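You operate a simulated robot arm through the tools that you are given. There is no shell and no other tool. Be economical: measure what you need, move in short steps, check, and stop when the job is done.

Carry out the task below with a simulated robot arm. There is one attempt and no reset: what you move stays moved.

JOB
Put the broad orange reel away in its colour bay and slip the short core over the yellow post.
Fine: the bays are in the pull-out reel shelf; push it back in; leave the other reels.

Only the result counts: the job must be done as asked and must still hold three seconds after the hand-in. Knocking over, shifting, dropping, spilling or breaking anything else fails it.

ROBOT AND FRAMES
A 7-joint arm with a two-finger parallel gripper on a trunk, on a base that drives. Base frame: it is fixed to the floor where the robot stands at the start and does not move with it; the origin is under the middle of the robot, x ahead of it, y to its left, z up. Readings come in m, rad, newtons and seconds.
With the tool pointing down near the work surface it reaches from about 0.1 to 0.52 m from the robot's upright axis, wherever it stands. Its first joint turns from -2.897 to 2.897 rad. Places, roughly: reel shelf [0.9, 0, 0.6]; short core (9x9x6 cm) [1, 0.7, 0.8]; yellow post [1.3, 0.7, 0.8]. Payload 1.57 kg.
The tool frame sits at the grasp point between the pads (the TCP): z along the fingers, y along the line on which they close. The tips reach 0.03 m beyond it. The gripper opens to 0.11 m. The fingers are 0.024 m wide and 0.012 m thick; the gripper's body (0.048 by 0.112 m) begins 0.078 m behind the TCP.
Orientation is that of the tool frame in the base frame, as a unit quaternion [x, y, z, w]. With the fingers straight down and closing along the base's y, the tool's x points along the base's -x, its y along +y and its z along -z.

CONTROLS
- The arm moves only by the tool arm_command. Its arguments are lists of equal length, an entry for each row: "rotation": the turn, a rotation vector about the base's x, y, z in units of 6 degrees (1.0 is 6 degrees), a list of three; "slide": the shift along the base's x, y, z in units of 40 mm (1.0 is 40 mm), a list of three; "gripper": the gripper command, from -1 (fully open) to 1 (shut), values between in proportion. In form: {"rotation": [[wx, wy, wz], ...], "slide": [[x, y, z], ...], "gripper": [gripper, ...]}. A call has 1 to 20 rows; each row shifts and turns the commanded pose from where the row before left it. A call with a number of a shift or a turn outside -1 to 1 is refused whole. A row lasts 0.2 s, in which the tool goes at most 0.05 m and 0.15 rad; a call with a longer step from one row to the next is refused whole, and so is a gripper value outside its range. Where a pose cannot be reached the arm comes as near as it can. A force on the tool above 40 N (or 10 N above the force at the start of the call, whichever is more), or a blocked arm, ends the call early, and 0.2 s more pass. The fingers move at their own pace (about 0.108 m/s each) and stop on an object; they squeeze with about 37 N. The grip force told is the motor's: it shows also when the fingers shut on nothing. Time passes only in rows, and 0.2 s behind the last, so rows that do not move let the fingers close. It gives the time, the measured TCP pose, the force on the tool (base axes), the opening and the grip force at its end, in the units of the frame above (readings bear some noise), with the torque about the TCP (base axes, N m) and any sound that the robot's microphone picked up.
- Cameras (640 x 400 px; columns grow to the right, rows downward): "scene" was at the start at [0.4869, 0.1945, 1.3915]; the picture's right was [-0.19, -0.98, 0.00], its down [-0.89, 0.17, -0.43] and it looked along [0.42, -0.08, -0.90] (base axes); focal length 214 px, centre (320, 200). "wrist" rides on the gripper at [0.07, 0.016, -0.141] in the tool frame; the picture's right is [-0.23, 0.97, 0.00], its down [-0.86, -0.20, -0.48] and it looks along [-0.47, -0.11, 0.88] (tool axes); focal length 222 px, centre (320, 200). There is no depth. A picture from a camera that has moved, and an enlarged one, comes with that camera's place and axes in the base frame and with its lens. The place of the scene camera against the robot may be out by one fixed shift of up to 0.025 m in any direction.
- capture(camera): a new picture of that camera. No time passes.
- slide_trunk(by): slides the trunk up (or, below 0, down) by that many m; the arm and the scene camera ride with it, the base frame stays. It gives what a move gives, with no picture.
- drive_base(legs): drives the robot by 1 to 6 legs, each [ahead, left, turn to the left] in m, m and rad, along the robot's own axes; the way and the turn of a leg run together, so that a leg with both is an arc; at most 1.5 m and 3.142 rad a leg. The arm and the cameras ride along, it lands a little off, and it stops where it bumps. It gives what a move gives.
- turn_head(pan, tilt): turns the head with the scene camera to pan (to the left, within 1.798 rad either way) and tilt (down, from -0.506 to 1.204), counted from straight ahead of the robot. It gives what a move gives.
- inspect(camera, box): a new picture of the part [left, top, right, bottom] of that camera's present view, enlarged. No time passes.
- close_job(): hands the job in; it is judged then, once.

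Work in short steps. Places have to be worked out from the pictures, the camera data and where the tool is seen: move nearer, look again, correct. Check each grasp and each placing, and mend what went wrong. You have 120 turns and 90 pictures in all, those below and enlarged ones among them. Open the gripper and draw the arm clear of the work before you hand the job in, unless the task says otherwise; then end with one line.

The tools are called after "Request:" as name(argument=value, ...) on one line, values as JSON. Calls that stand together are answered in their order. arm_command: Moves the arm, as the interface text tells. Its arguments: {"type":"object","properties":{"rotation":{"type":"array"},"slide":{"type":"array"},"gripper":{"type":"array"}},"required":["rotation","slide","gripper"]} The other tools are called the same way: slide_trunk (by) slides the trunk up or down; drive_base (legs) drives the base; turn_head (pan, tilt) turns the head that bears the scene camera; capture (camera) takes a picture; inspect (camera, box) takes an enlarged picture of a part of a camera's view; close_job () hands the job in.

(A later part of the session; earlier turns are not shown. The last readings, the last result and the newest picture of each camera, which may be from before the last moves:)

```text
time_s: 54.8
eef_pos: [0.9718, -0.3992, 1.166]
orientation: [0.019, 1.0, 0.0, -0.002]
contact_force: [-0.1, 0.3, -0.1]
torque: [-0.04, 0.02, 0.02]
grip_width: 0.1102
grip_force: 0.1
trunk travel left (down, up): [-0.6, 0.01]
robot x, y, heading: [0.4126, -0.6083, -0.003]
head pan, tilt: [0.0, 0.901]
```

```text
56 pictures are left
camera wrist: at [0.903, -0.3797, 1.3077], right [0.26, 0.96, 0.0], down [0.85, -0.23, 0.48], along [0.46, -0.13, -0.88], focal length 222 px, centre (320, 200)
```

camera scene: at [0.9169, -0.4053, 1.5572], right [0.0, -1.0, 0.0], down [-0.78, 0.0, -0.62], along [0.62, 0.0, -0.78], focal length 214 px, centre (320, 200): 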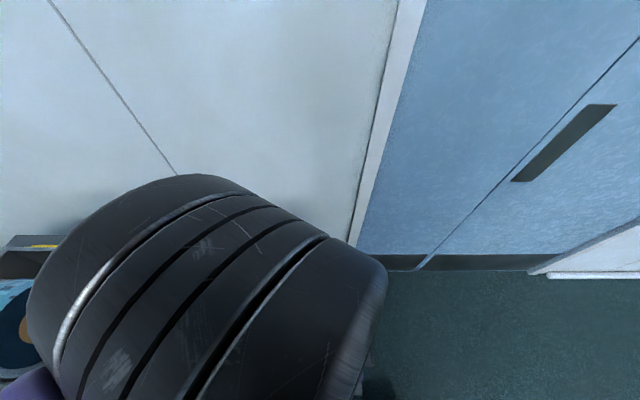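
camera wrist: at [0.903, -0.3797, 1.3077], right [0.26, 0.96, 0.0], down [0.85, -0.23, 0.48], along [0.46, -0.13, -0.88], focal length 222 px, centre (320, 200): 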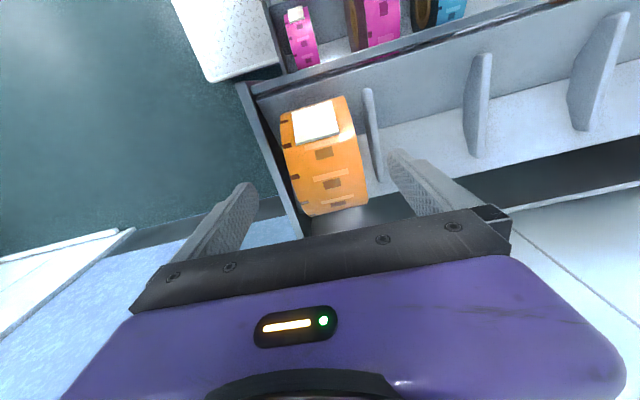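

Aligned within a few mm; I correct the yaw slightly and descend to z≈1.07, then close.

Request:
arm_command(rotation=[[0, 0, 0.3], [0, 0, 0], [0, 0, 0], [0, 0, 0], [0, 0, 0], [0, 0, 0], [0, 0, 0]], slide=[[0.12, 0.12, -0.8], [0, 0, -0.8], [0, 0, -0.8], [0, 0, 0], [0, 0, 0], [0, 0, 0], [0, 0, 0]], gripper=[-1, -1, -1, -1, 1, 1, 1])

Request:
capture(camera="wrist")

```text
time_s: 56.4
eef_pos: [0.9759, -0.3953, 1.0708]
orientation: [0.004, 1.0, 0.0, 0.0]
contact_force: [0.1, 0.4, -0.8]
torque: [-0.04, 0.07, 0.0]
grip_width: 0.0845
grip_force: 37.3
trunk travel left (down, up): [-0.6, 0.01]
robot x, y, heading: [0.4115, -0.6085, -0.005]
head pan, tilt: [0.0, 0.901]
```

```text
55 pictures are left
camera wrist: at [0.9068, -0.3772, 1.2113], right [0.23, 0.97, 0.0], down [0.85, -0.2, 0.48], along [0.46, -0.11, -0.88], focal length 222 px, centre (320, 200)
```

wrist: 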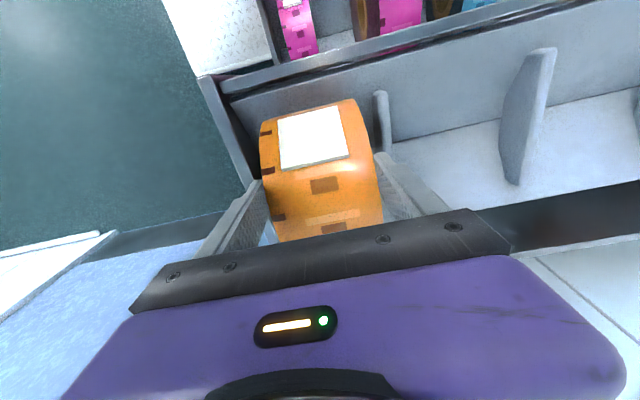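

Gripped (8.45 cm wide). I lift 0.16 m.

Request:
arm_command(rotation=[[0, 0, 0], [0, 0, 0], [0, 0, 0], [0, 0, 0], [0, 0, 0], [0, 0, 0]], slide=[[0, 0, 0.4], [0, 0, 0.9], [0, 0, 0.9], [0, 0, 0.9], [0, 0, 0.9], [0, 0, 0]], gripper=[1, 1, 1, 1, 1, 1])

Request:
capture(camera="wrist")

```text
time_s: 57.8
eef_pos: [0.9761, -0.3945, 1.2323]
orientation: [0.004, 1.0, -0.001, -0.001]
contact_force: [0.5, 0.7, -0.5]
torque: [-0.02, -0.03, -0.01]
grip_width: 0.0
grip_force: 21.5
trunk travel left (down, up): [-0.6, 0.01]
robot x, y, heading: [0.4119, -0.6074, 0.0]
head pan, tilt: [0.0, 0.901]
```

```text
54 pictures are left
camera wrist: at [0.9065, -0.3769, 1.3717], right [0.23, 0.97, 0.0], down [0.85, -0.2, 0.48], along [0.46, -0.11, -0.88], focal length 222 px, centre (320, 200)
```

wrist: 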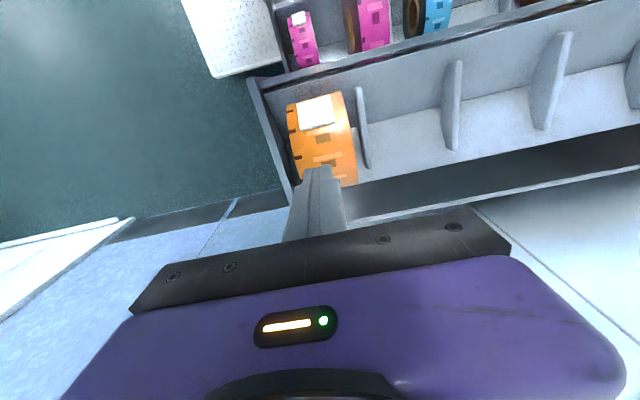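

It slipped: the reel is lower and further back than I judged (centre ≈ (1.0, 1.01), r≈0.073), so only the rim tops were pinched. It still stands in its slot. I regrasp deeper, opening to 10 cm.

Request:
arm_command(rotation=[[0, 0, 0], [0, 0, 0], [0, 0, 0], [0, 0, 0], [0, 0, 0], [0, 0, 0], [0, 0, 0]], slide=[[0.3, 0, 0], [0.3, 0.05, 0], [0, 0, 0], [0, 0, -0.95], [0, 0, -0.95], [0, 0, -0.9], [0, 0, 0]], gripper=[-0.85, -0.85, -0.85, -0.85, -0.85, -0.85, -0.85])

Request:
capture(camera="wrist")

```text
time_s: 59.4
eef_pos: [1.0009, -0.3928, 1.1186]
orientation: [0.004, 1.0, 0.0, -0.001]
contact_force: [0.2, -1.0, -0.5]
torque: [0.01, 0.0, 0.04]
grip_width: 0.1016
grip_force: 0.1
trunk travel left (down, up): [-0.6, 0.01]
robot x, y, heading: [0.4141, -0.6079, -0.002]
head pan, tilt: [0.0, 0.901]
```

```text
53 pictures are left
camera wrist: at [0.9304, -0.3743, 1.2593], right [0.23, 0.97, 0.0], down [0.85, -0.2, 0.48], along [0.46, -0.11, -0.88], focal length 222 px, centre (320, 200)
```

wrist: 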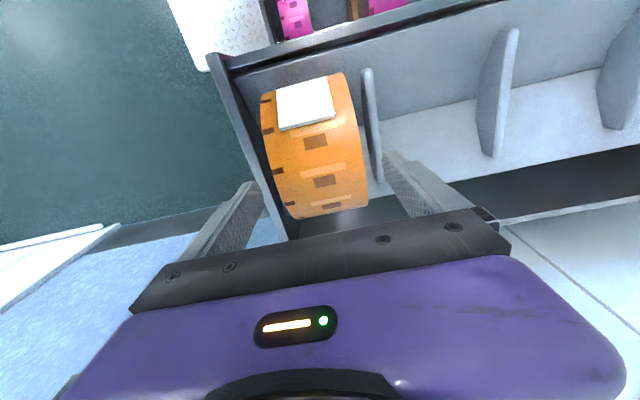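

The reel top is about z=1.067 and its axis about x=1.008. I descend to z≈1.013 and close.

Request:
arm_command(rotation=[[0, 0, 0], [0, 0, 0], [0, 0, 0], [0, 0, 0], [0, 0, 0], [0, 0, 0], [0, 0, 0], [0, 0, 0]], slide=[[0.1, 0, -0.7], [0.07, 0, -0.7], [0, 0, -0.6], [0, 0, -0.6], [0, 0, 0], [0, 0, 0], [0, 0, 0], [0, 0, 0]], gripper=[-0.85, -0.85, -0.85, -0.85, -0.85, 1, 1, 1])

Request:
capture(camera="wrist")

```text
time_s: 61.2
eef_pos: [1.0063, -0.3924, 1.0143]
orientation: [0.002, 1.0, 0.0, -0.001]
contact_force: [-0.7, -0.1, 0.0]
torque: [-0.01, 0.03, 0.02]
grip_width: 0.0849
grip_force: 37.1
trunk travel left (down, up): [-0.6, 0.01]
robot x, y, heading: [0.4113, -0.6104, -0.005]
head pan, tilt: [0.0, 0.901]
```

```text
52 pictures are left
camera wrist: at [0.9363, -0.3744, 1.1555], right [0.23, 0.97, 0.0], down [0.85, -0.2, 0.48], along [0.46, -0.11, -0.88], focal length 222 px, centre (320, 200)
```

wrist: 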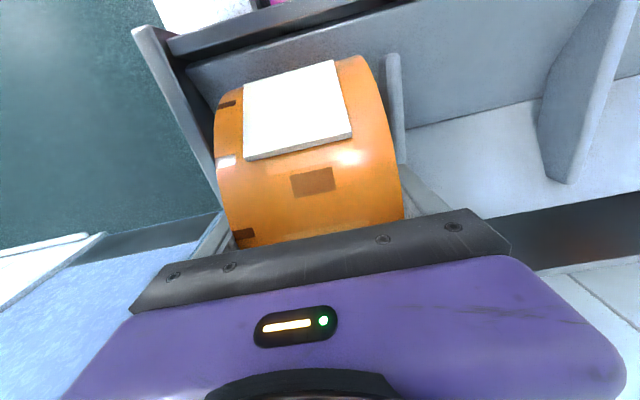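

A deep grip now. I lift slowly and check.

Request:
arm_command(rotation=[[0, 0, 0], [0, 0, 0], [0, 0, 0], [0, 0, 0], [0, 0, 0]], slide=[[0, 0, 0.2], [0, 0, 0.3], [0, 0, 0.4], [0, 0, 0.4], [0, 0, 0]], gripper=[1, 1, 1, 1, 1])

Request:
capture(camera="wrist")

```text
time_s: 62.4
eef_pos: [1.0074, -0.3928, 1.0668]
orientation: [0.003, 1.0, 0.0, -0.001]
contact_force: [-1.1, -0.7, -3.9]
torque: [-0.02, 0.05, 0.0]
grip_width: 0.0849
grip_force: 37.3
trunk travel left (down, up): [-0.6, 0.01]
robot x, y, heading: [0.4169, -0.606, -0.007]
head pan, tilt: [0.0, 0.901]
```

```text
51 pictures are left
camera wrist: at [0.9371, -0.3744, 1.2085], right [0.23, 0.97, 0.0], down [0.85, -0.2, 0.48], along [0.46, -0.11, -0.88], focal length 222 px, centre (320, 200)
```

wrist: 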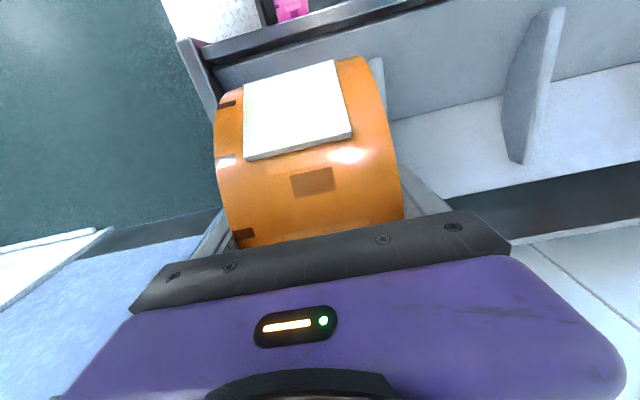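

Held (about 0.35 kg). I raise to z≈1.17 and back out.

Request:
arm_command(rotation=[[0, 0, 0], [0, 0, 0], [0, 0, 0], [0, 0, 0], [0, 0, 0]], slide=[[0, 0, 0.6], [0, 0, 0.7], [0, 0, 0.7], [0, 0, 0.6], [0, 0, 0]], gripper=[1, 1, 1, 1, 1])

Request:
drive_base(legs=[[-0.27, 0, 0], [0, 0.4, 0], [0, 0.33, 0]])

Request:
turn_head(pan=0.35, tilt=1.1)

Request:
capture(camera="wrist")

Request:
capture(camera="scene")

```text
time_s: 63.6
eef_pos: [1.0077, -0.3932, 1.1713]
orientation: [0.003, 1.0, 0.0, -0.001]
contact_force: [0.1, 1.0, -3.6]
torque: [0.03, -0.04, -0.02]
grip_width: 0.0848
grip_force: 37.6
trunk travel left (down, up): [-0.6, 0.01]
robot x, y, heading: [0.4119, -0.6068, -0.005]
head pan, tilt: [0.0, 0.901]
```

```text
time_s: 69.4
eef_pos: [0.7399, 0.34, 1.1716]
orientation: [0.002, 1.0, 0.001, -0.001]
contact_force: [0.0, 0.4, -3.4]
torque: [0.0, 0.02, -0.01]
grip_width: 0.0847
grip_force: 36.7
trunk travel left (down, up): [-0.6, 0.01]
robot x, y, heading: [0.1492, 0.1212, -0.001]
head pan, tilt: [0.0, 0.901]
```

```text
time_s: 70.2
eef_pos: [0.7402, 0.3397, 1.1715]
orientation: [0.003, 1.0, 0.0, 0.0]
contact_force: [-0.5, 0.5, -3.1]
torque: [-0.02, 0.01, 0.01]
grip_width: 0.0847
grip_force: 36.6
trunk travel left (down, up): [-0.6, 0.01]
robot x, y, heading: [0.1461, 0.1222, -0.002]
head pan, tilt: [0.351, 1.1]
```

```text
50 pictures are left
camera wrist: at [0.6703, 0.3576, 1.3122], right [0.23, 0.97, 0.0], down [0.85, -0.2, 0.48], along [0.46, -0.11, -0.88], focal length 222 px, centre (320, 200)
```

wrist: 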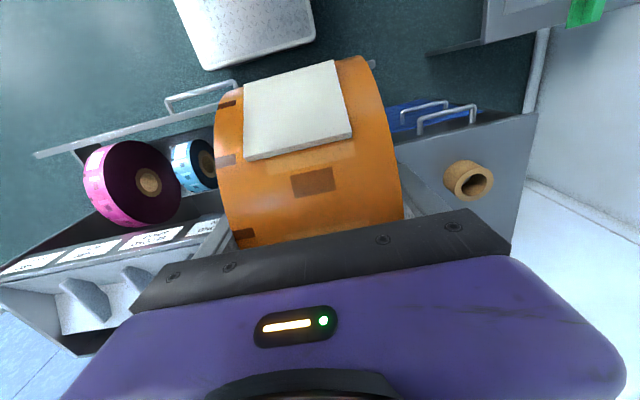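

```text
49 pictures are left
camera scene: at [0.6341, 0.3481, 1.5433], right [0.34, -0.94, 0.0], down [-0.84, -0.3, -0.45], along [0.43, 0.15, -0.89], focal length 214 px, centre (320, 200)
```

scene: 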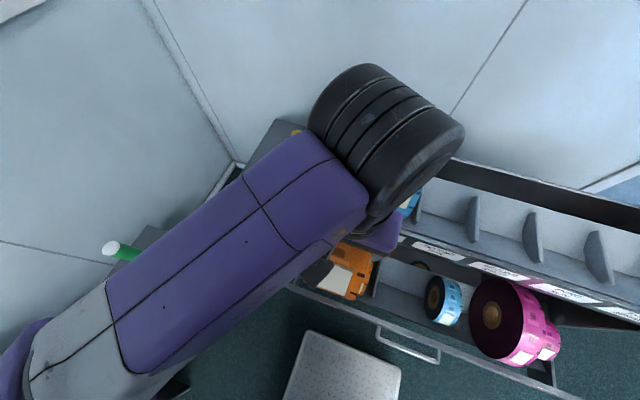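

The held reel hides the bay, so I step back and right, and lower the trunk to look into the orange bay from the side.

Request:
drive_base(legs=[[-0.2, -0.25, 0]])

Request:
slide_trunk(by=-0.3)

Request:
turn_head(pan=0.7, tilt=0.9)

Request:
capture(camera="wrist")

Request:
capture(camera="scene")

```text
time_s: 72.4
eef_pos: [0.5394, 0.0904, 1.1722]
orientation: [0.002, 1.0, 0.001, 0.0]
contact_force: [1.0, -0.2, -3.1]
torque: [-0.01, 0.01, -0.02]
grip_width: 0.0848
grip_force: 36.9
trunk travel left (down, up): [-0.6, 0.01]
robot x, y, heading: [-0.0526, -0.1298, -0.002]
head pan, tilt: [0.351, 1.1]
```

```text
time_s: 75.4
eef_pos: [0.5393, 0.0909, 0.8712]
orientation: [0.002, 1.0, 0.0, -0.001]
contact_force: [0.0, 0.4, -3.4]
torque: [-0.01, 0.01, -0.03]
grip_width: 0.0847
grip_force: 36.9
trunk travel left (down, up): [-0.3, 0.31]
robot x, y, heading: [-0.0503, -0.1266, 0.003]
head pan, tilt: [0.351, 1.1]
```

```text
time_s: 76.2
eef_pos: [0.5392, 0.0907, 0.8721]
orientation: [0.002, 1.0, 0.0, -0.002]
contact_force: [0.2, -0.8, -3.4]
torque: [0.02, 0.01, -0.03]
grip_width: 0.0846
grip_force: 37.2
trunk travel left (down, up): [-0.3, 0.31]
robot x, y, heading: [-0.0537, -0.126, 0.002]
head pan, tilt: [0.7, 0.901]
```

```text
48 pictures are left
camera wrist: at [0.4695, 0.1086, 1.0122], right [0.23, 0.97, 0.0], down [0.86, -0.2, 0.48], along [0.46, -0.11, -0.88], focal length 222 px, centre (320, 200)
```

wrist: 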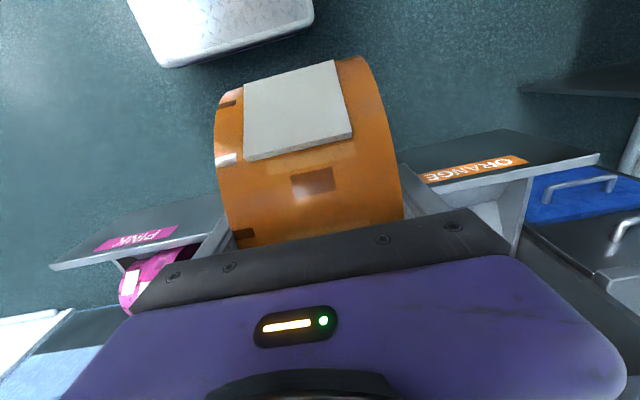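

```text
47 pictures are left
camera scene: at [0.4317, 0.1259, 1.2571], right [0.64, -0.77, 0.0], down [-0.6, -0.5, -0.62], along [0.47, 0.4, -0.78], focal length 214 px, centre (320, 200)
```

scene: 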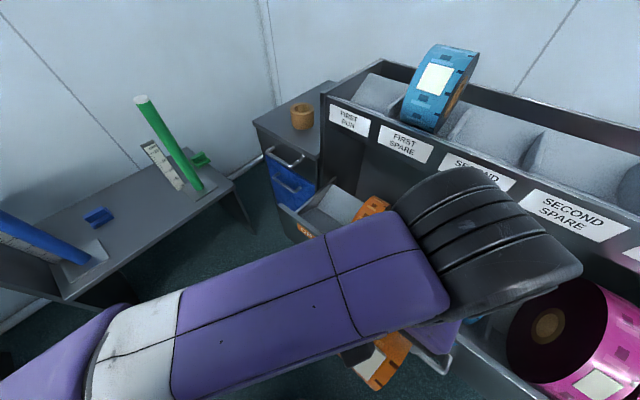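

I enlarge the scene view of the orange bay to place its wall and the narrow reel.

Request:
inspect(camera="scene", box=[260, 140, 420, 240])

Request:
inspect(camera="wrist", box=[400, 110, 640, 260])

```text
4.00 times, centred on (340, 190) of scene
camera zoom: at [0.4317, 0.1259, 1.2571], right [0.64, -0.77, 0.0], down [-0.6, -0.5, -0.62], along [0.47, 0.4, -0.78], focal length 858 px, centre (240, 240)
```

zoom: 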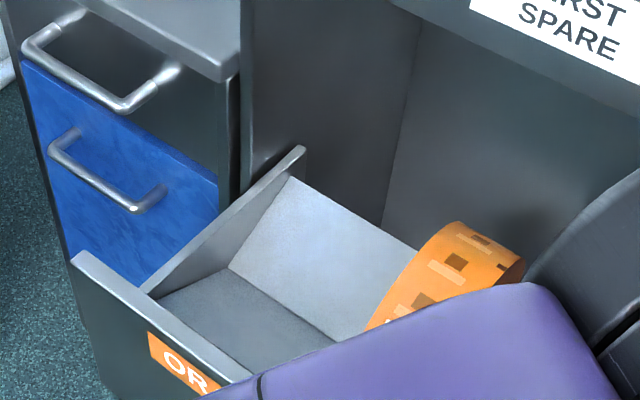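

```text
2.67 times, centred on (520, 185) of wrist
camera zoom: at [0.4695, 0.1086, 1.0122], right [0.23, 0.97, 0.0], down [0.86, -0.2, 0.48], along [0.46, -0.11, -0.88], focal length 592 px, centre (-213, 240)
```

zoom: 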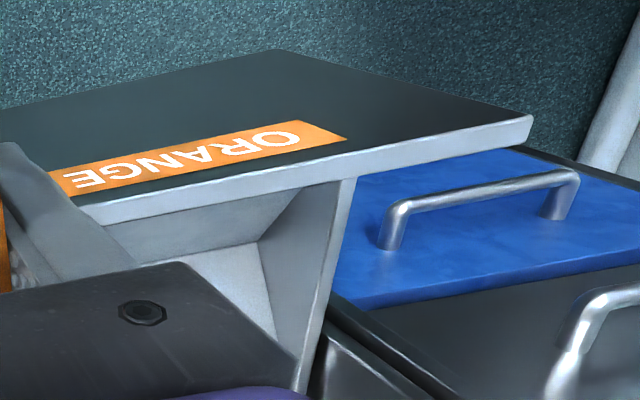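

Bay: flat floor z≈0.625 from x≈0.66–0.765, sloped back, wall inner y≈0.39, narrow reel's left face y≈0.24. I target reel centre (0.738, 0.315): drive left, then ahead.

Request:
drive_base(legs=[[0, 0.224, 0], [0.198, 0, 0]])

Request:
capture(camera="wrist")

Request:
capture(camera="scene")

```text
time_s: 79.1
eef_pos: [0.738, 0.3102, 0.8717]
orientation: [0.003, 1.0, 0.001, -0.001]
contact_force: [0.0, -0.2, -3.2]
torque: [0.03, -0.01, 0.0]
grip_width: 0.085
grip_force: 36.6
trunk travel left (down, up): [-0.3, 0.31]
robot x, y, heading: [0.1478, 0.0936, -0.006]
head pan, tilt: [0.7, 0.901]
```

```text
44 pictures are left
camera wrist: at [0.6683, 0.3288, 1.0122], right [0.23, 0.97, 0.0], down [0.85, -0.2, 0.48], along [0.46, -0.11, -0.88], focal length 222 px, centre (320, 200)
```

wrist: 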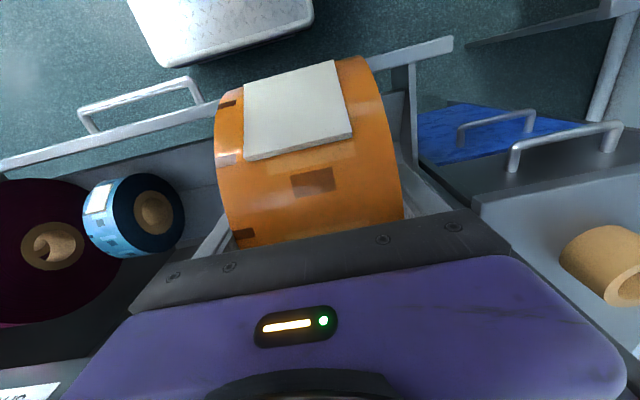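

```text
43 pictures are left
camera scene: at [0.6305, 0.3463, 1.2571], right [0.64, -0.77, 0.0], down [-0.6, -0.5, -0.62], along [0.48, 0.4, -0.78], focal length 214 px, centre (320, 200)
```

scene: 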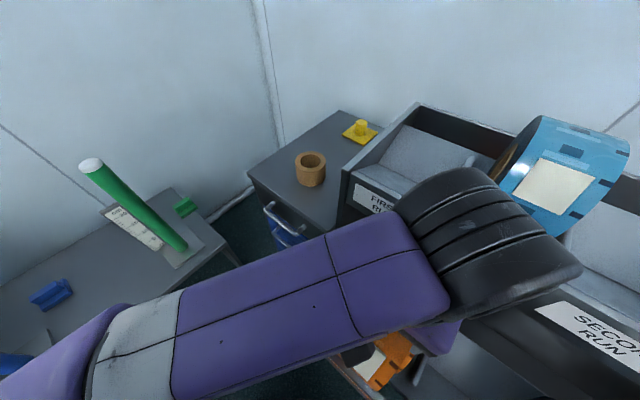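

Position is good; I nudge 8 mm left and descend to z≈0.80 and then look again.

Request:
arm_command(rotation=[[0, 0, 0], [0, 0, 0], [0, 0, 0], [0, 0, 0]], slide=[[0, 0.2, -0.4], [0, 0, -0.7], [0, 0, -0.6], [0, 0, 0]], gripper=[1, 1, 1, 1])

Request:
capture(camera="wrist")

Request:
inspect(camera="scene", box=[300, 250, 540, 400])

```text
time_s: 80.1
eef_pos: [0.7381, 0.3191, 0.8027]
orientation: [0.003, 1.0, 0.0, 0.0]
contact_force: [-0.5, -0.2, -4.1]
torque: [0.01, -0.02, 0.0]
grip_width: 0.0849
grip_force: 36.9
trunk travel left (down, up): [-0.3, 0.31]
robot x, y, heading: [0.1435, 0.0943, -0.002]
head pan, tilt: [0.7, 0.901]
```

```text
42 pictures are left
camera wrist: at [0.6689, 0.3364, 0.9438], right [0.23, 0.97, 0.0], down [0.85, -0.2, 0.48], along [0.46, -0.11, -0.88], focal length 222 px, centre (320, 200)
```

wrist: 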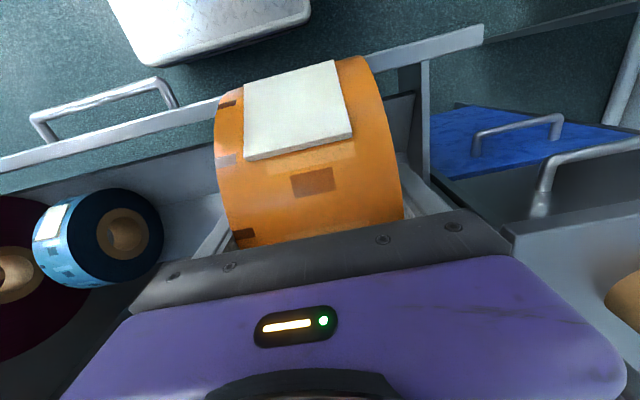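

```text
2.67 times, centred on (420, 325) of scene
camera zoom: at [0.6304, 0.3463, 1.2571], right [0.64, -0.77, 0.0], down [-0.6, -0.5, -0.62], along [0.48, 0.4, -0.78], focal length 572 px, centre (53, -133)
```

zoom: 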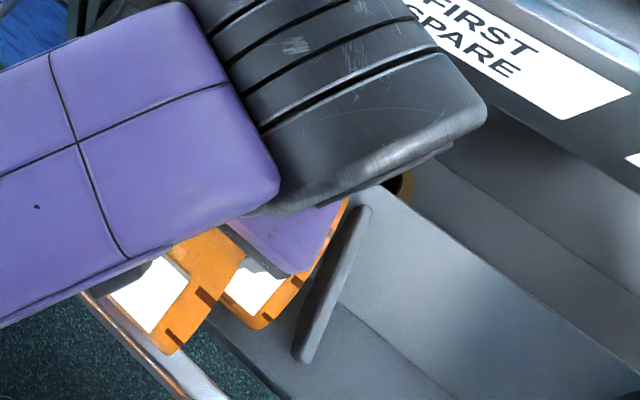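

There is more room on the left (wall ≈0.42) than to the narrow reel (≈0.255), so I shift 11 mm left and descend slowly.

Request:
arm_command(rotation=[[0, 0, 0], [0, 0, 0], [0, 0, 0], [0, 0, 0], [0, 0, 0]], slide=[[0, 0.28, -0.2], [0, 0, -0.4], [0, 0, -0.4], [0, 0, -0.4], [0, 0, 0]], gripper=[1, 1, 1, 1, 1])

Request:
capture(camera="wrist")

Request:
inspect(camera="scene", box=[300, 250, 540, 400])

```text
time_s: 81.3
eef_pos: [0.7391, 0.3289, 0.7481]
orientation: [0.003, 1.0, 0.0, -0.002]
contact_force: [0.0, -0.2, -3.3]
torque: [0.01, 0.03, -0.03]
grip_width: 0.0849
grip_force: 37.0
trunk travel left (down, up): [-0.3, 0.31]
robot x, y, heading: [0.1453, 0.0909, -0.004]
head pan, tilt: [0.7, 0.901]
```

```text
40 pictures are left
camera wrist: at [0.6689, 0.3477, 0.8882], right [0.23, 0.97, 0.0], down [0.85, -0.2, 0.48], along [0.46, -0.11, -0.88], focal length 222 px, centre (320, 200)
```

wrist: 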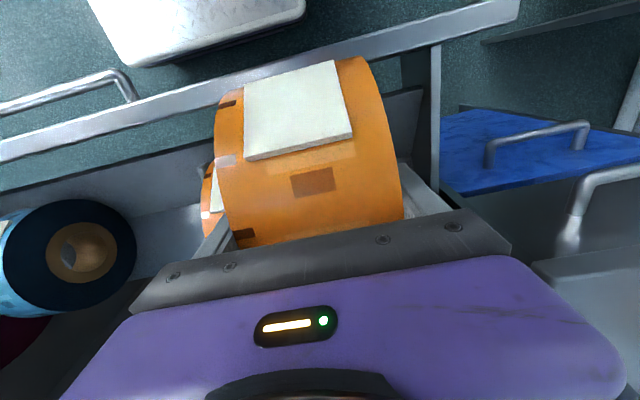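

```text
2.67 times, centred on (420, 325) of scene
camera zoom: at [0.6304, 0.3463, 1.2571], right [0.64, -0.77, 0.0], down [-0.6, -0.5, -0.62], along [0.48, 0.4, -0.78], focal length 572 px, centre (53, -133)
```

zoom: 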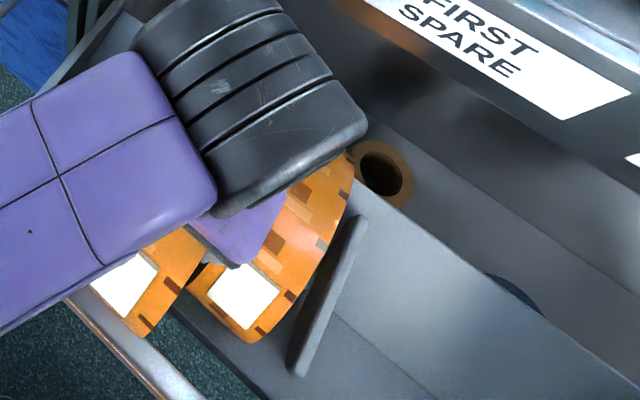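

Both are side by side with a gap. I keep descending in small steps toward contact.

Request:
arm_command(rotation=[[0, 0, 0], [0, 0, 0], [0, 0, 0], [0, 0, 0], [0, 0, 0]], slide=[[0, 0, -0.15], [0, 0, -0.15], [0, 0, -0.15], [0, 0, -0.15], [0, 0, 0]], gripper=[1, 1, 1, 1, 1])

```text
time_s: 82.5
eef_pos: [0.7392, 0.3302, 0.7234]
orientation: [0.002, 1.0, 0.0, -0.001]
contact_force: [2.2, -0.1, -2.5]
torque: [-0.03, -0.01, 0.07]
grip_width: 0.0851
grip_force: 37.2
trunk travel left (down, up): [-0.3, 0.31]
robot x, y, heading: [0.1434, 0.0929, -0.009]
head pan, tilt: [0.7, 0.901]
```

A hint of contact. I continue with 4 mm steps.

Request:
arm_command(rotation=[[0, 0, 0], [0, 0, 0], [0, 0, 0], [0, 0, 0]], slide=[[0, 0, -0.1], [0, 0, -0.1], [0, 0, -0.1], [0, 0, 0]], gripper=[1, 1, 1, 1])

Request:
inspect(camera="scene", box=[300, 250, 540, 400])

```text
time_s: 83.5
eef_pos: [0.7374, 0.3292, 0.7116]
orientation: [0.003, 1.0, -0.001, -0.001]
contact_force: [0.7, 0.0, -3.9]
torque: [-0.02, 0.0, 0.03]
grip_width: 0.0849
grip_force: 36.8
trunk travel left (down, up): [-0.3, 0.31]
robot x, y, heading: [0.1441, 0.0966, -0.006]
head pan, tilt: [0.7, 0.901]
```

```text
2.67 times, centred on (420, 325) of scene
camera zoom: at [0.6304, 0.3463, 1.2571], right [0.64, -0.77, 0.0], down [-0.6, -0.5, -0.62], along [0.48, 0.4, -0.78], focal length 572 px, centre (53, -133)
```

zoom: 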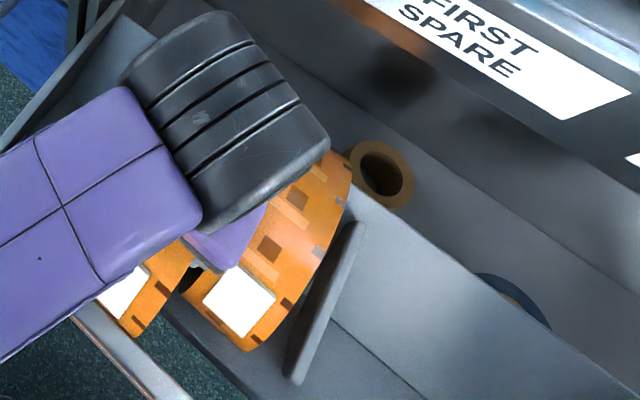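

No firm contact yet (still −3.9 N weight). I go on down in 4 mm steps.

Request:
arm_command(rotation=[[0, 0, 0], [0, 0, 0], [0, 0, 0], [0, 0, 0], [0, 0, 0]], slide=[[0, 0, -0.1], [0, 0, -0.1], [0, 0, -0.1], [0, 0, -0.1], [0, 0, 0]], gripper=[1, 1, 1, 1, 1])

```text
time_s: 84.7
eef_pos: [0.7371, 0.3296, 0.696]
orientation: [0.003, 1.0, 0.0, -0.001]
contact_force: [1.1, 0.7, -2.7]
torque: [-0.02, 0.02, 0.02]
grip_width: 0.0848
grip_force: 37.4
trunk travel left (down, up): [-0.3, 0.31]
robot x, y, heading: [0.1431, 0.0922, -0.005]
head pan, tilt: [0.7, 0.901]
```

Still free; I continue.

Request:
arm_command(rotation=[[0, 0, 0], [0, 0, 0], [0, 0, 0], [0, 0, 0], [0, 0, 0], [0, 0, 0]], slide=[[0, 0, -0.1], [0, 0, -0.1], [0, 0, -0.1], [0, 0, -0.1], [0, 0, -0.1], [0, 0, 0]], gripper=[1, 1, 1, 1, 1, 1])

Request:
capture(camera="wrist")

```text
time_s: 86.1
eef_pos: [0.7366, 0.3308, 0.675]
orientation: [0.003, 1.0, 0.0, -0.002]
contact_force: [0.3, -1.0, -2.3]
torque: [0.0, 0.03, 0.01]
grip_width: 0.0851
grip_force: 37.0
trunk travel left (down, up): [-0.3, 0.31]
robot x, y, heading: [0.1434, 0.0924, -0.002]
head pan, tilt: [0.7, 0.901]
```

```text
37 pictures are left
camera wrist: at [0.668, 0.3478, 0.8155], right [0.23, 0.97, 0.0], down [0.86, -0.2, 0.48], along [0.46, -0.11, -0.88], focal length 222 px, centre (320, 200)
```

wrist: 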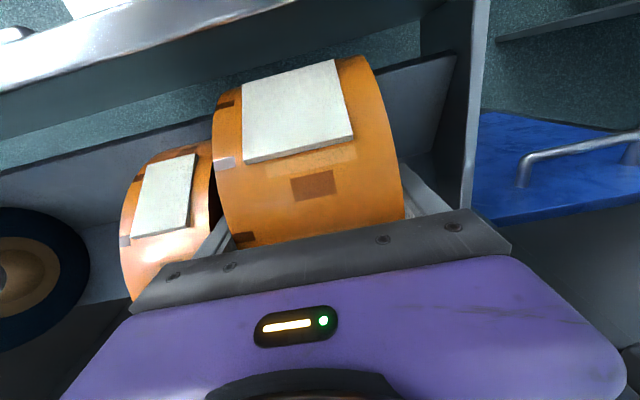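

Still no contact, and the reel is clear on all sides. I continue down.

Request:
arm_command(rotation=[[0, 0, 0], [0, 0, 0], [0, 0, 0], [0, 0, 0], [0, 0, 0], [0, 0, 0]], slide=[[0, 0, -0.1], [0, 0, -0.1], [0, 0, -0.1], [0, 0, -0.1], [0, 0, -0.1], [0, 0, 0]], gripper=[1, 1, 1, 1, 1, 1])

Request:
capture(camera="wrist")

Request:
capture(camera="scene")

```text
time_s: 87.5
eef_pos: [0.7372, 0.3291, 0.6548]
orientation: [0.004, 1.0, 0.0, -0.002]
contact_force: [0.4, 0.1, -2.7]
torque: [0.0, 0.01, -0.01]
grip_width: 0.0848
grip_force: 36.5
trunk travel left (down, up): [-0.3, 0.31]
robot x, y, heading: [0.1473, 0.0917, -0.005]
head pan, tilt: [0.7, 0.901]
```

```text
36 pictures are left
camera wrist: at [0.6682, 0.3475, 0.7959], right [0.23, 0.97, 0.0], down [0.86, -0.2, 0.48], along [0.46, -0.11, -0.88], focal length 222 px, centre (320, 200)
```

wrist: 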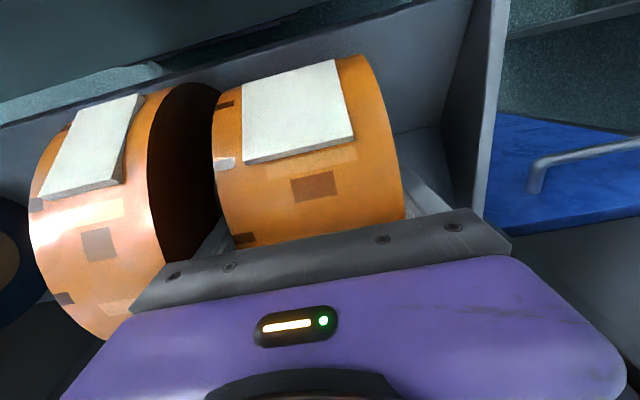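

```text
35 pictures are left
camera scene: at [0.6304, 0.3463, 1.257], right [0.64, -0.77, 0.0], down [-0.6, -0.5, -0.62], along [0.48, 0.4, -0.78], focal length 214 px, centre (320, 200)
```

scene: 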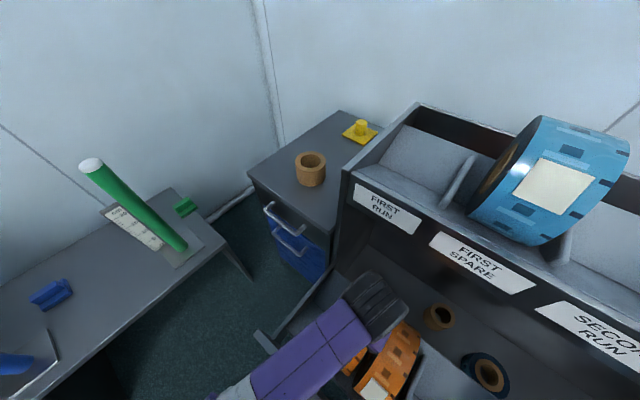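

The narrow reel's near face stays about 1–2 cm clear of the hand. I continue down in small steps.

Request:
arm_command(rotation=[[0, 0, 0], [0, 0, 0], [0, 0, 0], [0, 0, 0], [0, 0, 0]], slide=[[0, 0, -0.1], [0, 0, -0.1], [0, 0, -0.1], [0, 0, -0.1], [0, 0, 0]], gripper=[1, 1, 1, 1, 1])

Request:
inspect(camera="scene", box=[220, 240, 476, 400])

```text
time_s: 88.7
eef_pos: [0.7376, 0.3297, 0.6415]
orientation: [0.003, 1.0, 0.0, -0.001]
contact_force: [-1.5, -1.5, 35.2]
torque: [-0.35, -0.1, 0.64]
grip_width: 0.0851
grip_force: 36.9
trunk travel left (down, up): [-0.3, 0.31]
robot x, y, heading: [0.1457, 0.0935, -0.002]
head pan, tilt: [0.7, 0.901]
```

```text
2.50 times, centred on (348, 320) of scene
camera zoom: at [0.6297, 0.346, 1.2576], right [0.64, -0.77, 0.0], down [-0.6, -0.5, -0.62], along [0.48, 0.4, -0.78], focal length 536 px, centre (250, -100)
```

zoom: 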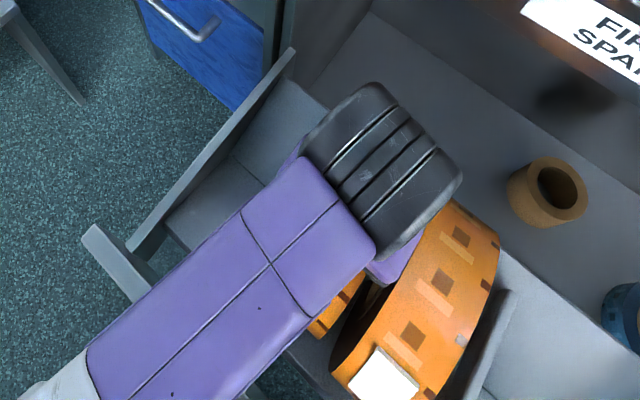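

Firm floor contact (35 N upward). I ease up 2 mm, open to 10 cm, and look before lifting.

Request:
arm_command(rotation=[[0, 0, 0], [0, 0, 0], [0, 0, 0], [0, 0, 0]], slide=[[0, 0, 0.04], [0, 0, 0], [0, 0, 0], [0, 0, 0]], gripper=[1, -0.82, -0.82, -0.82])

Request:
capture(camera="wrist")

```text
time_s: 89.7
eef_pos: [0.7383, 0.3298, 0.6414]
orientation: [0.004, 1.0, -0.001, -0.001]
contact_force: [-0.4, 0.5, -0.8]
torque: [0.02, 0.05, -0.06]
grip_width: 0.0994
grip_force: 0.1
trunk travel left (down, up): [-0.3, 0.31]
robot x, y, heading: [0.1463, 0.094, -0.004]
head pan, tilt: [0.7, 0.901]
```

```text
33 pictures are left
camera wrist: at [0.6684, 0.3479, 0.7816], right [0.23, 0.97, 0.0], down [0.85, -0.2, 0.48], along [0.46, -0.11, -0.88], focal length 222 px, centre (320, 200)
```

wrist: 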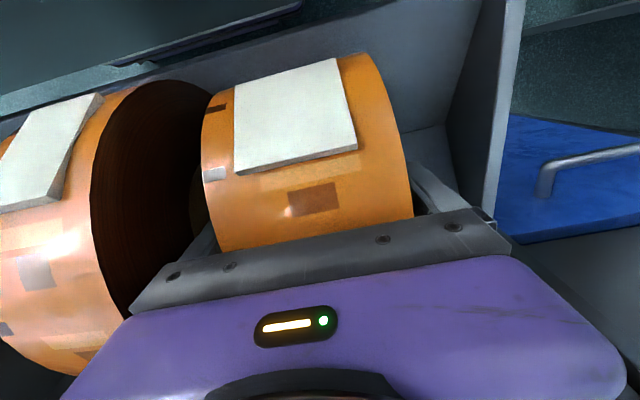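

Released and resting. I lift straight up and check.

Request:
arm_command(rotation=[[0, 0, 0], [0, 0, 0], [0, 0, 0], [0, 0, 0], [0, 0, 0], [0, 0, 0], [0, 0, 0], [0, 0, 0]], slide=[[0, 0, 0.3], [0, 0, 0.6], [0, 0, 0.9], [0, 0, 0.9], [0, 0, 0.9], [0, 0, 0.9], [0, 0, 0.9], [0, 0, 0]], gripper=[-0.82, -0.82, -0.82, -0.82, -0.82, -0.82, -0.82, -0.82])

Request:
capture(camera="wrist")

```text
time_s: 91.5
eef_pos: [0.7382, 0.3301, 0.8572]
orientation: [0.004, 1.0, 0.0, -0.001]
contact_force: [-0.2, 0.7, 1.2]
torque: [0.0, 0.0, 0.01]
grip_width: 0.1
grip_force: 0.1
trunk travel left (down, up): [-0.3, 0.31]
robot x, y, heading: [0.1452, 0.0927, -0.007]
head pan, tilt: [0.7, 0.901]
```

```text
32 pictures are left
camera wrist: at [0.6683, 0.3484, 0.9979], right [0.23, 0.97, 0.0], down [0.85, -0.2, 0.48], along [0.46, -0.11, -0.88], focal length 222 px, centre (320, 200)
```

wrist: 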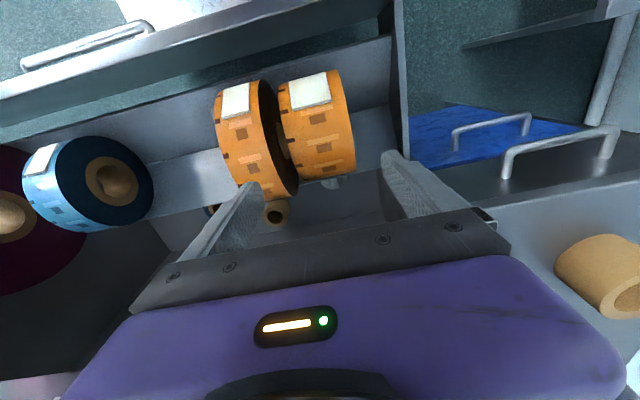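

The broad reel stands in the orange bay beside the narrow one. Next I back off, move in front of the handle, lower, and tilt the closed fingers forward to push the drawer in.

Request:
drive_base(legs=[[-0.3, 0, 0], [0, -0.36, 0]])

Request:
slide_trunk(by=-0.1)

Request:
arm_command(rotation=[[0, -1, 0], [0, -1, 0], [0, -1, 0], [0, -1, 0], [0, -1, 0], [0, -1, 0], [0, -1, 0], [0, 0, 0], [0, 0, 0], [0, 0, 0]], slide=[[0, 0, 0], [0, 0, 0], [0, 0, 0], [0, 0, 0], [0, 0, 0], [0, 0, 0], [0, 0, 0], [0, 0, -0.8], [0, 0, -0.8], [0, 0, 0]], gripper=[1, 1, 1, 1, 1, 1, 1, 1, 1, 1])

Request:
capture(camera="wrist")

Request:
capture(camera="scene")

```text
time_s: 95.4
eef_pos: [0.4398, -0.0319, 0.8576]
orientation: [0.006, 1.0, 0.0, -0.001]
contact_force: [0.4, 0.8, -0.1]
torque: [-0.02, -0.03, 0.02]
grip_width: 0.1
grip_force: 0.1
trunk travel left (down, up): [-0.3, 0.31]
robot x, y, heading: [-0.1576, -0.2721, -0.008]
head pan, tilt: [0.7, 0.901]
```

```text
time_s: 96.8
eef_pos: [0.4401, -0.0317, 0.7574]
orientation: [0.006, 1.0, 0.0, -0.001]
contact_force: [-0.2, -0.7, -0.3]
torque: [0.01, -0.03, 0.01]
grip_width: 0.0999
grip_force: 0.1
trunk travel left (down, up): [-0.2, 0.41]
robot x, y, heading: [-0.1571, -0.2642, -0.0]
head pan, tilt: [0.7, 0.901]
```

```text
time_s: 99.0
eef_pos: [0.4388, -0.0319, 0.6945]
orientation: [0.005, 0.934, 0.002, 0.357]
contact_force: [-0.4, -0.5, 0.1]
torque: [-0.01, 0.03, 0.0]
grip_width: 0.0
grip_force: 21.1
trunk travel left (down, up): [-0.2, 0.41]
robot x, y, heading: [-0.1538, -0.2681, -0.01]
head pan, tilt: [0.7, 0.901]
```

```text
31 pictures are left
camera wrist: at [0.2929, -0.0136, 0.7505], right [0.18, 0.97, 0.16], down [0.31, -0.21, 0.93], along [0.93, -0.11, -0.34], focal length 222 px, centre (320, 200)
```

wrist: 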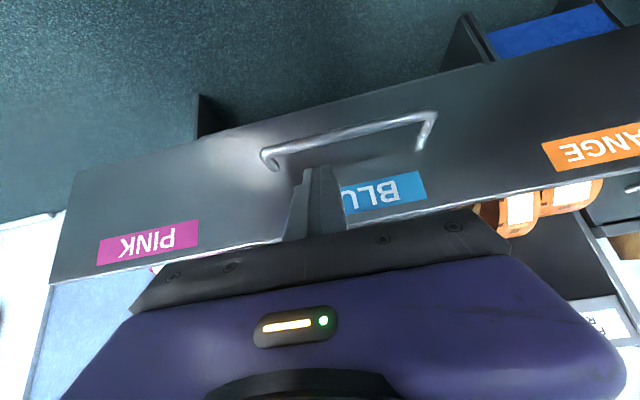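

```text
30 pictures are left
camera scene: at [0.3319, -0.0157, 1.1572], right [0.64, -0.77, 0.0], down [-0.6, -0.5, -0.62], along [0.48, 0.4, -0.78], focal length 214 px, centre (320, 200)
```

scene: 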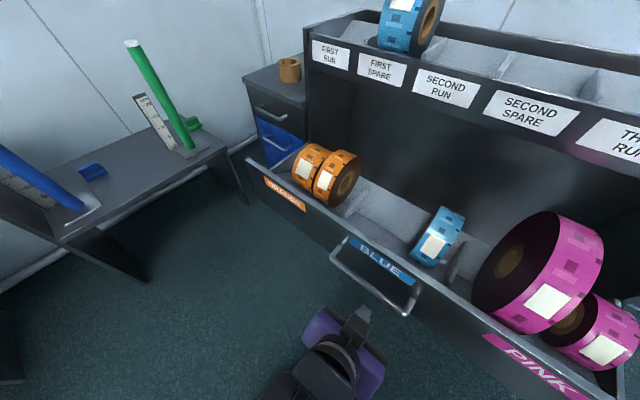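

Both orange reels stand in the bay. I align the closed fingertips to the front's middle just above the handle and drive up to it.

Request:
arm_command(rotation=[[0, 0, 0], [0, 0, 0], [0, 0, 0]], slide=[[0.2, 0.7, -0.2], [0.2, 0.6, 0], [0, 0, 0]], gripper=[1, 1, 1])

Request:
drive_base(legs=[[0.15, 0, 0.005]])

Request:
capture(camera="wrist")

```text
time_s: 99.8
eef_pos: [0.4561, 0.0204, 0.6866]
orientation: [0.005, 0.934, 0.002, 0.357]
contact_force: [0.8, 0.3, 0.5]
torque: [0.0, -0.03, 0.03]
grip_width: 0.0
grip_force: 21.1
trunk travel left (down, up): [-0.2, 0.41]
robot x, y, heading: [-0.1543, -0.2639, -0.004]
head pan, tilt: [0.7, 0.901]
```

```text
time_s: 101.1
eef_pos: [0.6045, 0.0221, 0.6844]
orientation: [0.003, 0.934, 0.003, 0.357]
contact_force: [0.0, -0.9, 0.3]
torque: [-0.03, 0.01, -0.03]
grip_width: 0.0001
grip_force: 21.3
trunk travel left (down, up): [-0.2, 0.41]
robot x, y, heading: [-0.005, -0.2663, -0.002]
head pan, tilt: [0.7, 0.901]
```

```text
29 pictures are left
camera wrist: at [0.4574, 0.0391, 0.7432], right [0.17, 0.97, 0.16], down [0.32, -0.21, 0.93], along [0.93, -0.11, -0.34], focal length 222 px, centre (320, 200)
```

wrist: 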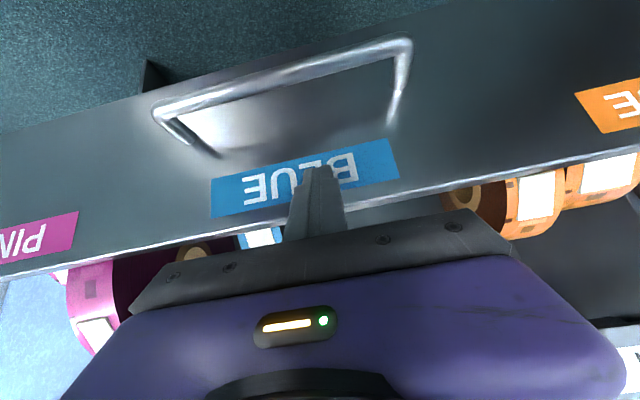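

Fingertips are on the BLUE label just above the handle. I push by driving ahead 0.12 m.

Request:
drive_base(legs=[[0.13, 0, 0]])

Request:
capture(camera="wrist")

```text
time_s: 102.4
eef_pos: [0.7343, 0.0206, 0.6833]
orientation: [0.002, 0.934, 0.003, 0.357]
contact_force: [-0.2, -0.3, -0.4]
torque: [0.0, 0.0, 0.03]
grip_width: 0.0
grip_force: 21.6
trunk travel left (down, up): [-0.2, 0.41]
robot x, y, heading: [0.1215, -0.2679, -0.008]
head pan, tilt: [0.7, 0.901]
```

```text
28 pictures are left
camera wrist: at [0.5878, 0.0388, 0.7431], right [0.17, 0.97, 0.16], down [0.32, -0.21, 0.93], along [0.93, -0.11, -0.34], focal length 222 px, centre (320, 200)
```

wrist: 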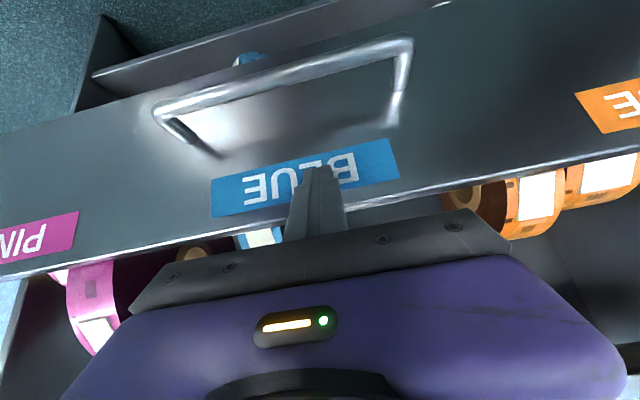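

The drawer slides with the push (about 0.07 m to go). I push another 0.06 m.

Request:
drive_base(legs=[[0.06, 0, 0]])

Request:
arm_command(rotation=[[0, 0, 0], [0, 0, 0], [0, 0, 0], [0, 0, 0], [0, 0, 0]], slide=[[0.15, 0, 0], [0.15, 0, 0], [0.15, 0, 0], [0.15, 0, 0], [0, 0, 0]], gripper=[1, 1, 1, 1, 1])

Request:
capture(camera="wrist")

```text
time_s: 103.4
eef_pos: [0.7945, 0.0212, 0.6849]
orientation: [0.004, 0.934, 0.003, 0.358]
contact_force: [0.1, 0.2, 0.9]
torque: [0.02, 0.0, -0.01]
grip_width: 0.0
grip_force: 21.5
trunk travel left (down, up): [-0.2, 0.41]
robot x, y, heading: [0.1886, -0.2733, -0.001]
head pan, tilt: [0.7, 0.901]
```

```text
time_s: 104.6
eef_pos: [0.8188, 0.02, 0.6853]
orientation: [0.002, 0.934, 0.004, 0.357]
contact_force: [0.1, -0.5, -0.3]
torque: [0.0, 0.02, -0.01]
grip_width: 0.0
grip_force: 21.4
trunk travel left (down, up): [-0.2, 0.41]
robot x, y, heading: [0.1878, -0.2702, -0.006]
head pan, tilt: [0.7, 0.901]
```

```text
27 pictures are left
camera wrist: at [0.6721, 0.0387, 0.7431], right [0.17, 0.97, 0.16], down [0.32, -0.21, 0.93], along [0.93, -0.11, -0.34], focal length 222 px, centre (320, 200)
```

wrist: 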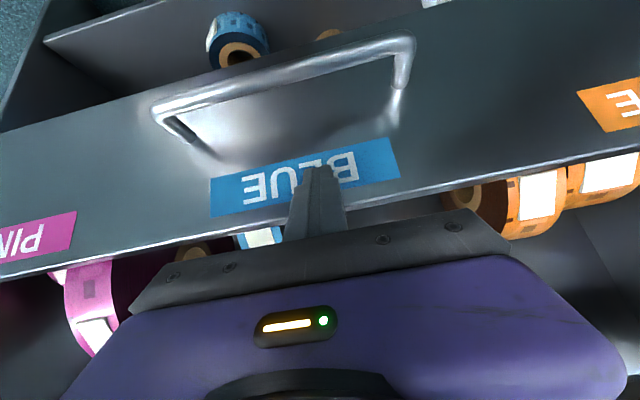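

Still free, so it wasn't fully in at the start. I keep pushing by arm until it stops.

Request:
arm_command(rotation=[[0, 0, 0], [0, 0, 0], [0, 0, 0], [0, 0, 0], [0, 0, 0], [0, 0, 0]], slide=[[0.2, 0, 0], [0.2, 0, 0], [0.2, 0, 0], [0.2, 0, 0], [0.2, 0, 0], [0, 0, 0]], gripper=[1, 1, 1, 1, 1, 1])

Request:
capture(camera="wrist")

Request:
capture(camera="scene")

```text
time_s: 105.2
eef_pos: [0.8291, 0.0197, 0.685]
orientation: [0.004, 0.936, 0.002, 0.352]
contact_force: [-10.6, -0.9, 4.3]
torque: [0.0, 0.02, 0.0]
grip_width: 0.0001
grip_force: 21.3
trunk travel left (down, up): [-0.2, 0.41]
robot x, y, heading: [0.1832, -0.2694, -0.001]
head pan, tilt: [0.7, 0.901]
stopped in row 2: the force on the tool passed its limit at 59 N (the readings are from after the stop); the commanded pose is now the measured one
```

```text
26 pictures are left
camera wrist: at [0.6823, 0.0389, 0.7441], right [0.17, 0.97, 0.16], down [0.33, -0.21, 0.92], along [0.93, -0.11, -0.35], focal length 222 px, centre (320, 200)
```

wrist: 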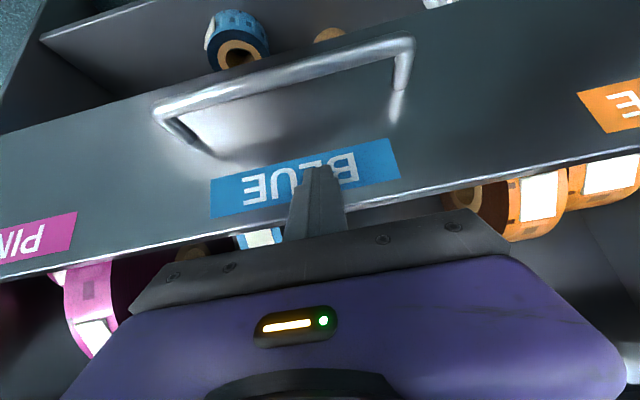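

```text
25 pictures are left
camera scene: at [0.6704, -0.0151, 1.1574], right [0.64, -0.77, 0.0], down [-0.6, -0.5, -0.62], along [0.48, 0.4, -0.78], focal length 214 px, centre (320, 200)
```

scene: 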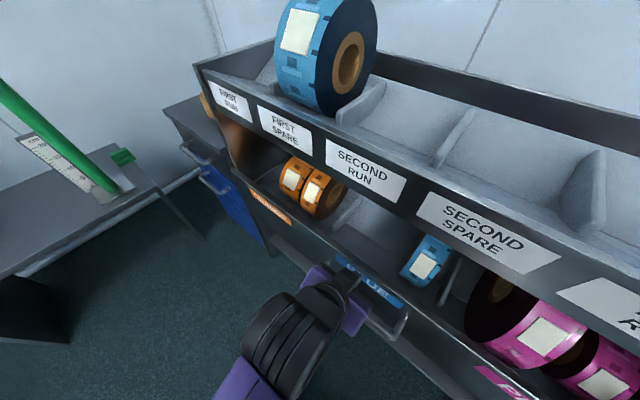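

The drawer hit its stop: it is in. I back off, then look around at the robot's own arm to understand its reach for the core and post.

Request:
drive_base(legs=[[-0.3, 0, 0]])

Request:
turn_head(pan=1.79, tilt=0.7)

Request:
capture(camera="scene")

Request:
capture(camera="wrist")

```text
time_s: 107.2
eef_pos: [0.5279, 0.0215, 0.6845]
orientation: [0.005, 0.936, 0.001, 0.353]
contact_force: [0.1, 0.3, -0.7]
torque: [-0.02, 0.01, -0.03]
grip_width: 0.0
grip_force: 22.1
trunk travel left (down, up): [-0.2, 0.41]
robot x, y, heading: [-0.1163, -0.2653, -0.009]
head pan, tilt: [0.7, 0.901]
```

```text
time_s: 108.5
eef_pos: [0.528, 0.0205, 0.684]
orientation: [0.004, 0.936, 0.002, 0.352]
contact_force: [-0.2, 0.0, 0.1]
torque: [-0.01, 0.02, 0.01]
grip_width: 0.0002
grip_force: 21.3
trunk travel left (down, up): [-0.2, 0.41]
robot x, y, heading: [-0.1169, -0.2678, -0.006]
head pan, tilt: [1.791, 0.7]
```

```text
24 pictures are left
camera scene: at [0.2937, 0.0201, 1.1733], right [0.98, 0.21, 0.0], down [0.14, -0.63, -0.76], along [-0.16, 0.75, -0.64], focal length 214 px, centre (320, 200)
```

scene: 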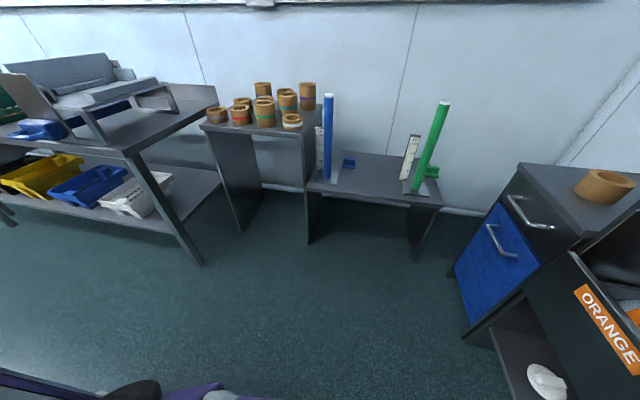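

```text
23 pictures are left
camera wrist: at [0.3821, 0.0393, 0.7436], right [0.18, 0.97, 0.16], down [0.32, -0.21, 0.92], along [0.93, -0.11, -0.35], focal length 222 px, centre (320, 200)
```

wrist: 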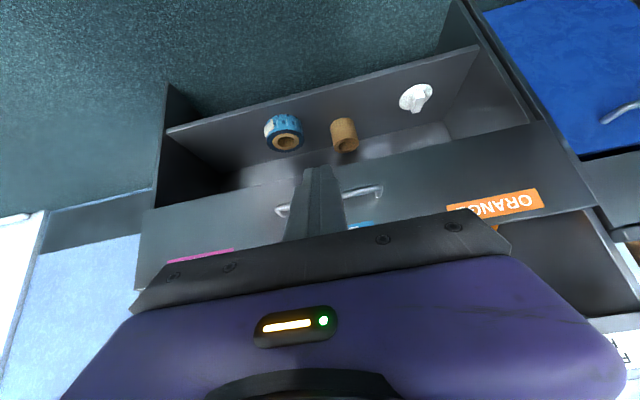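

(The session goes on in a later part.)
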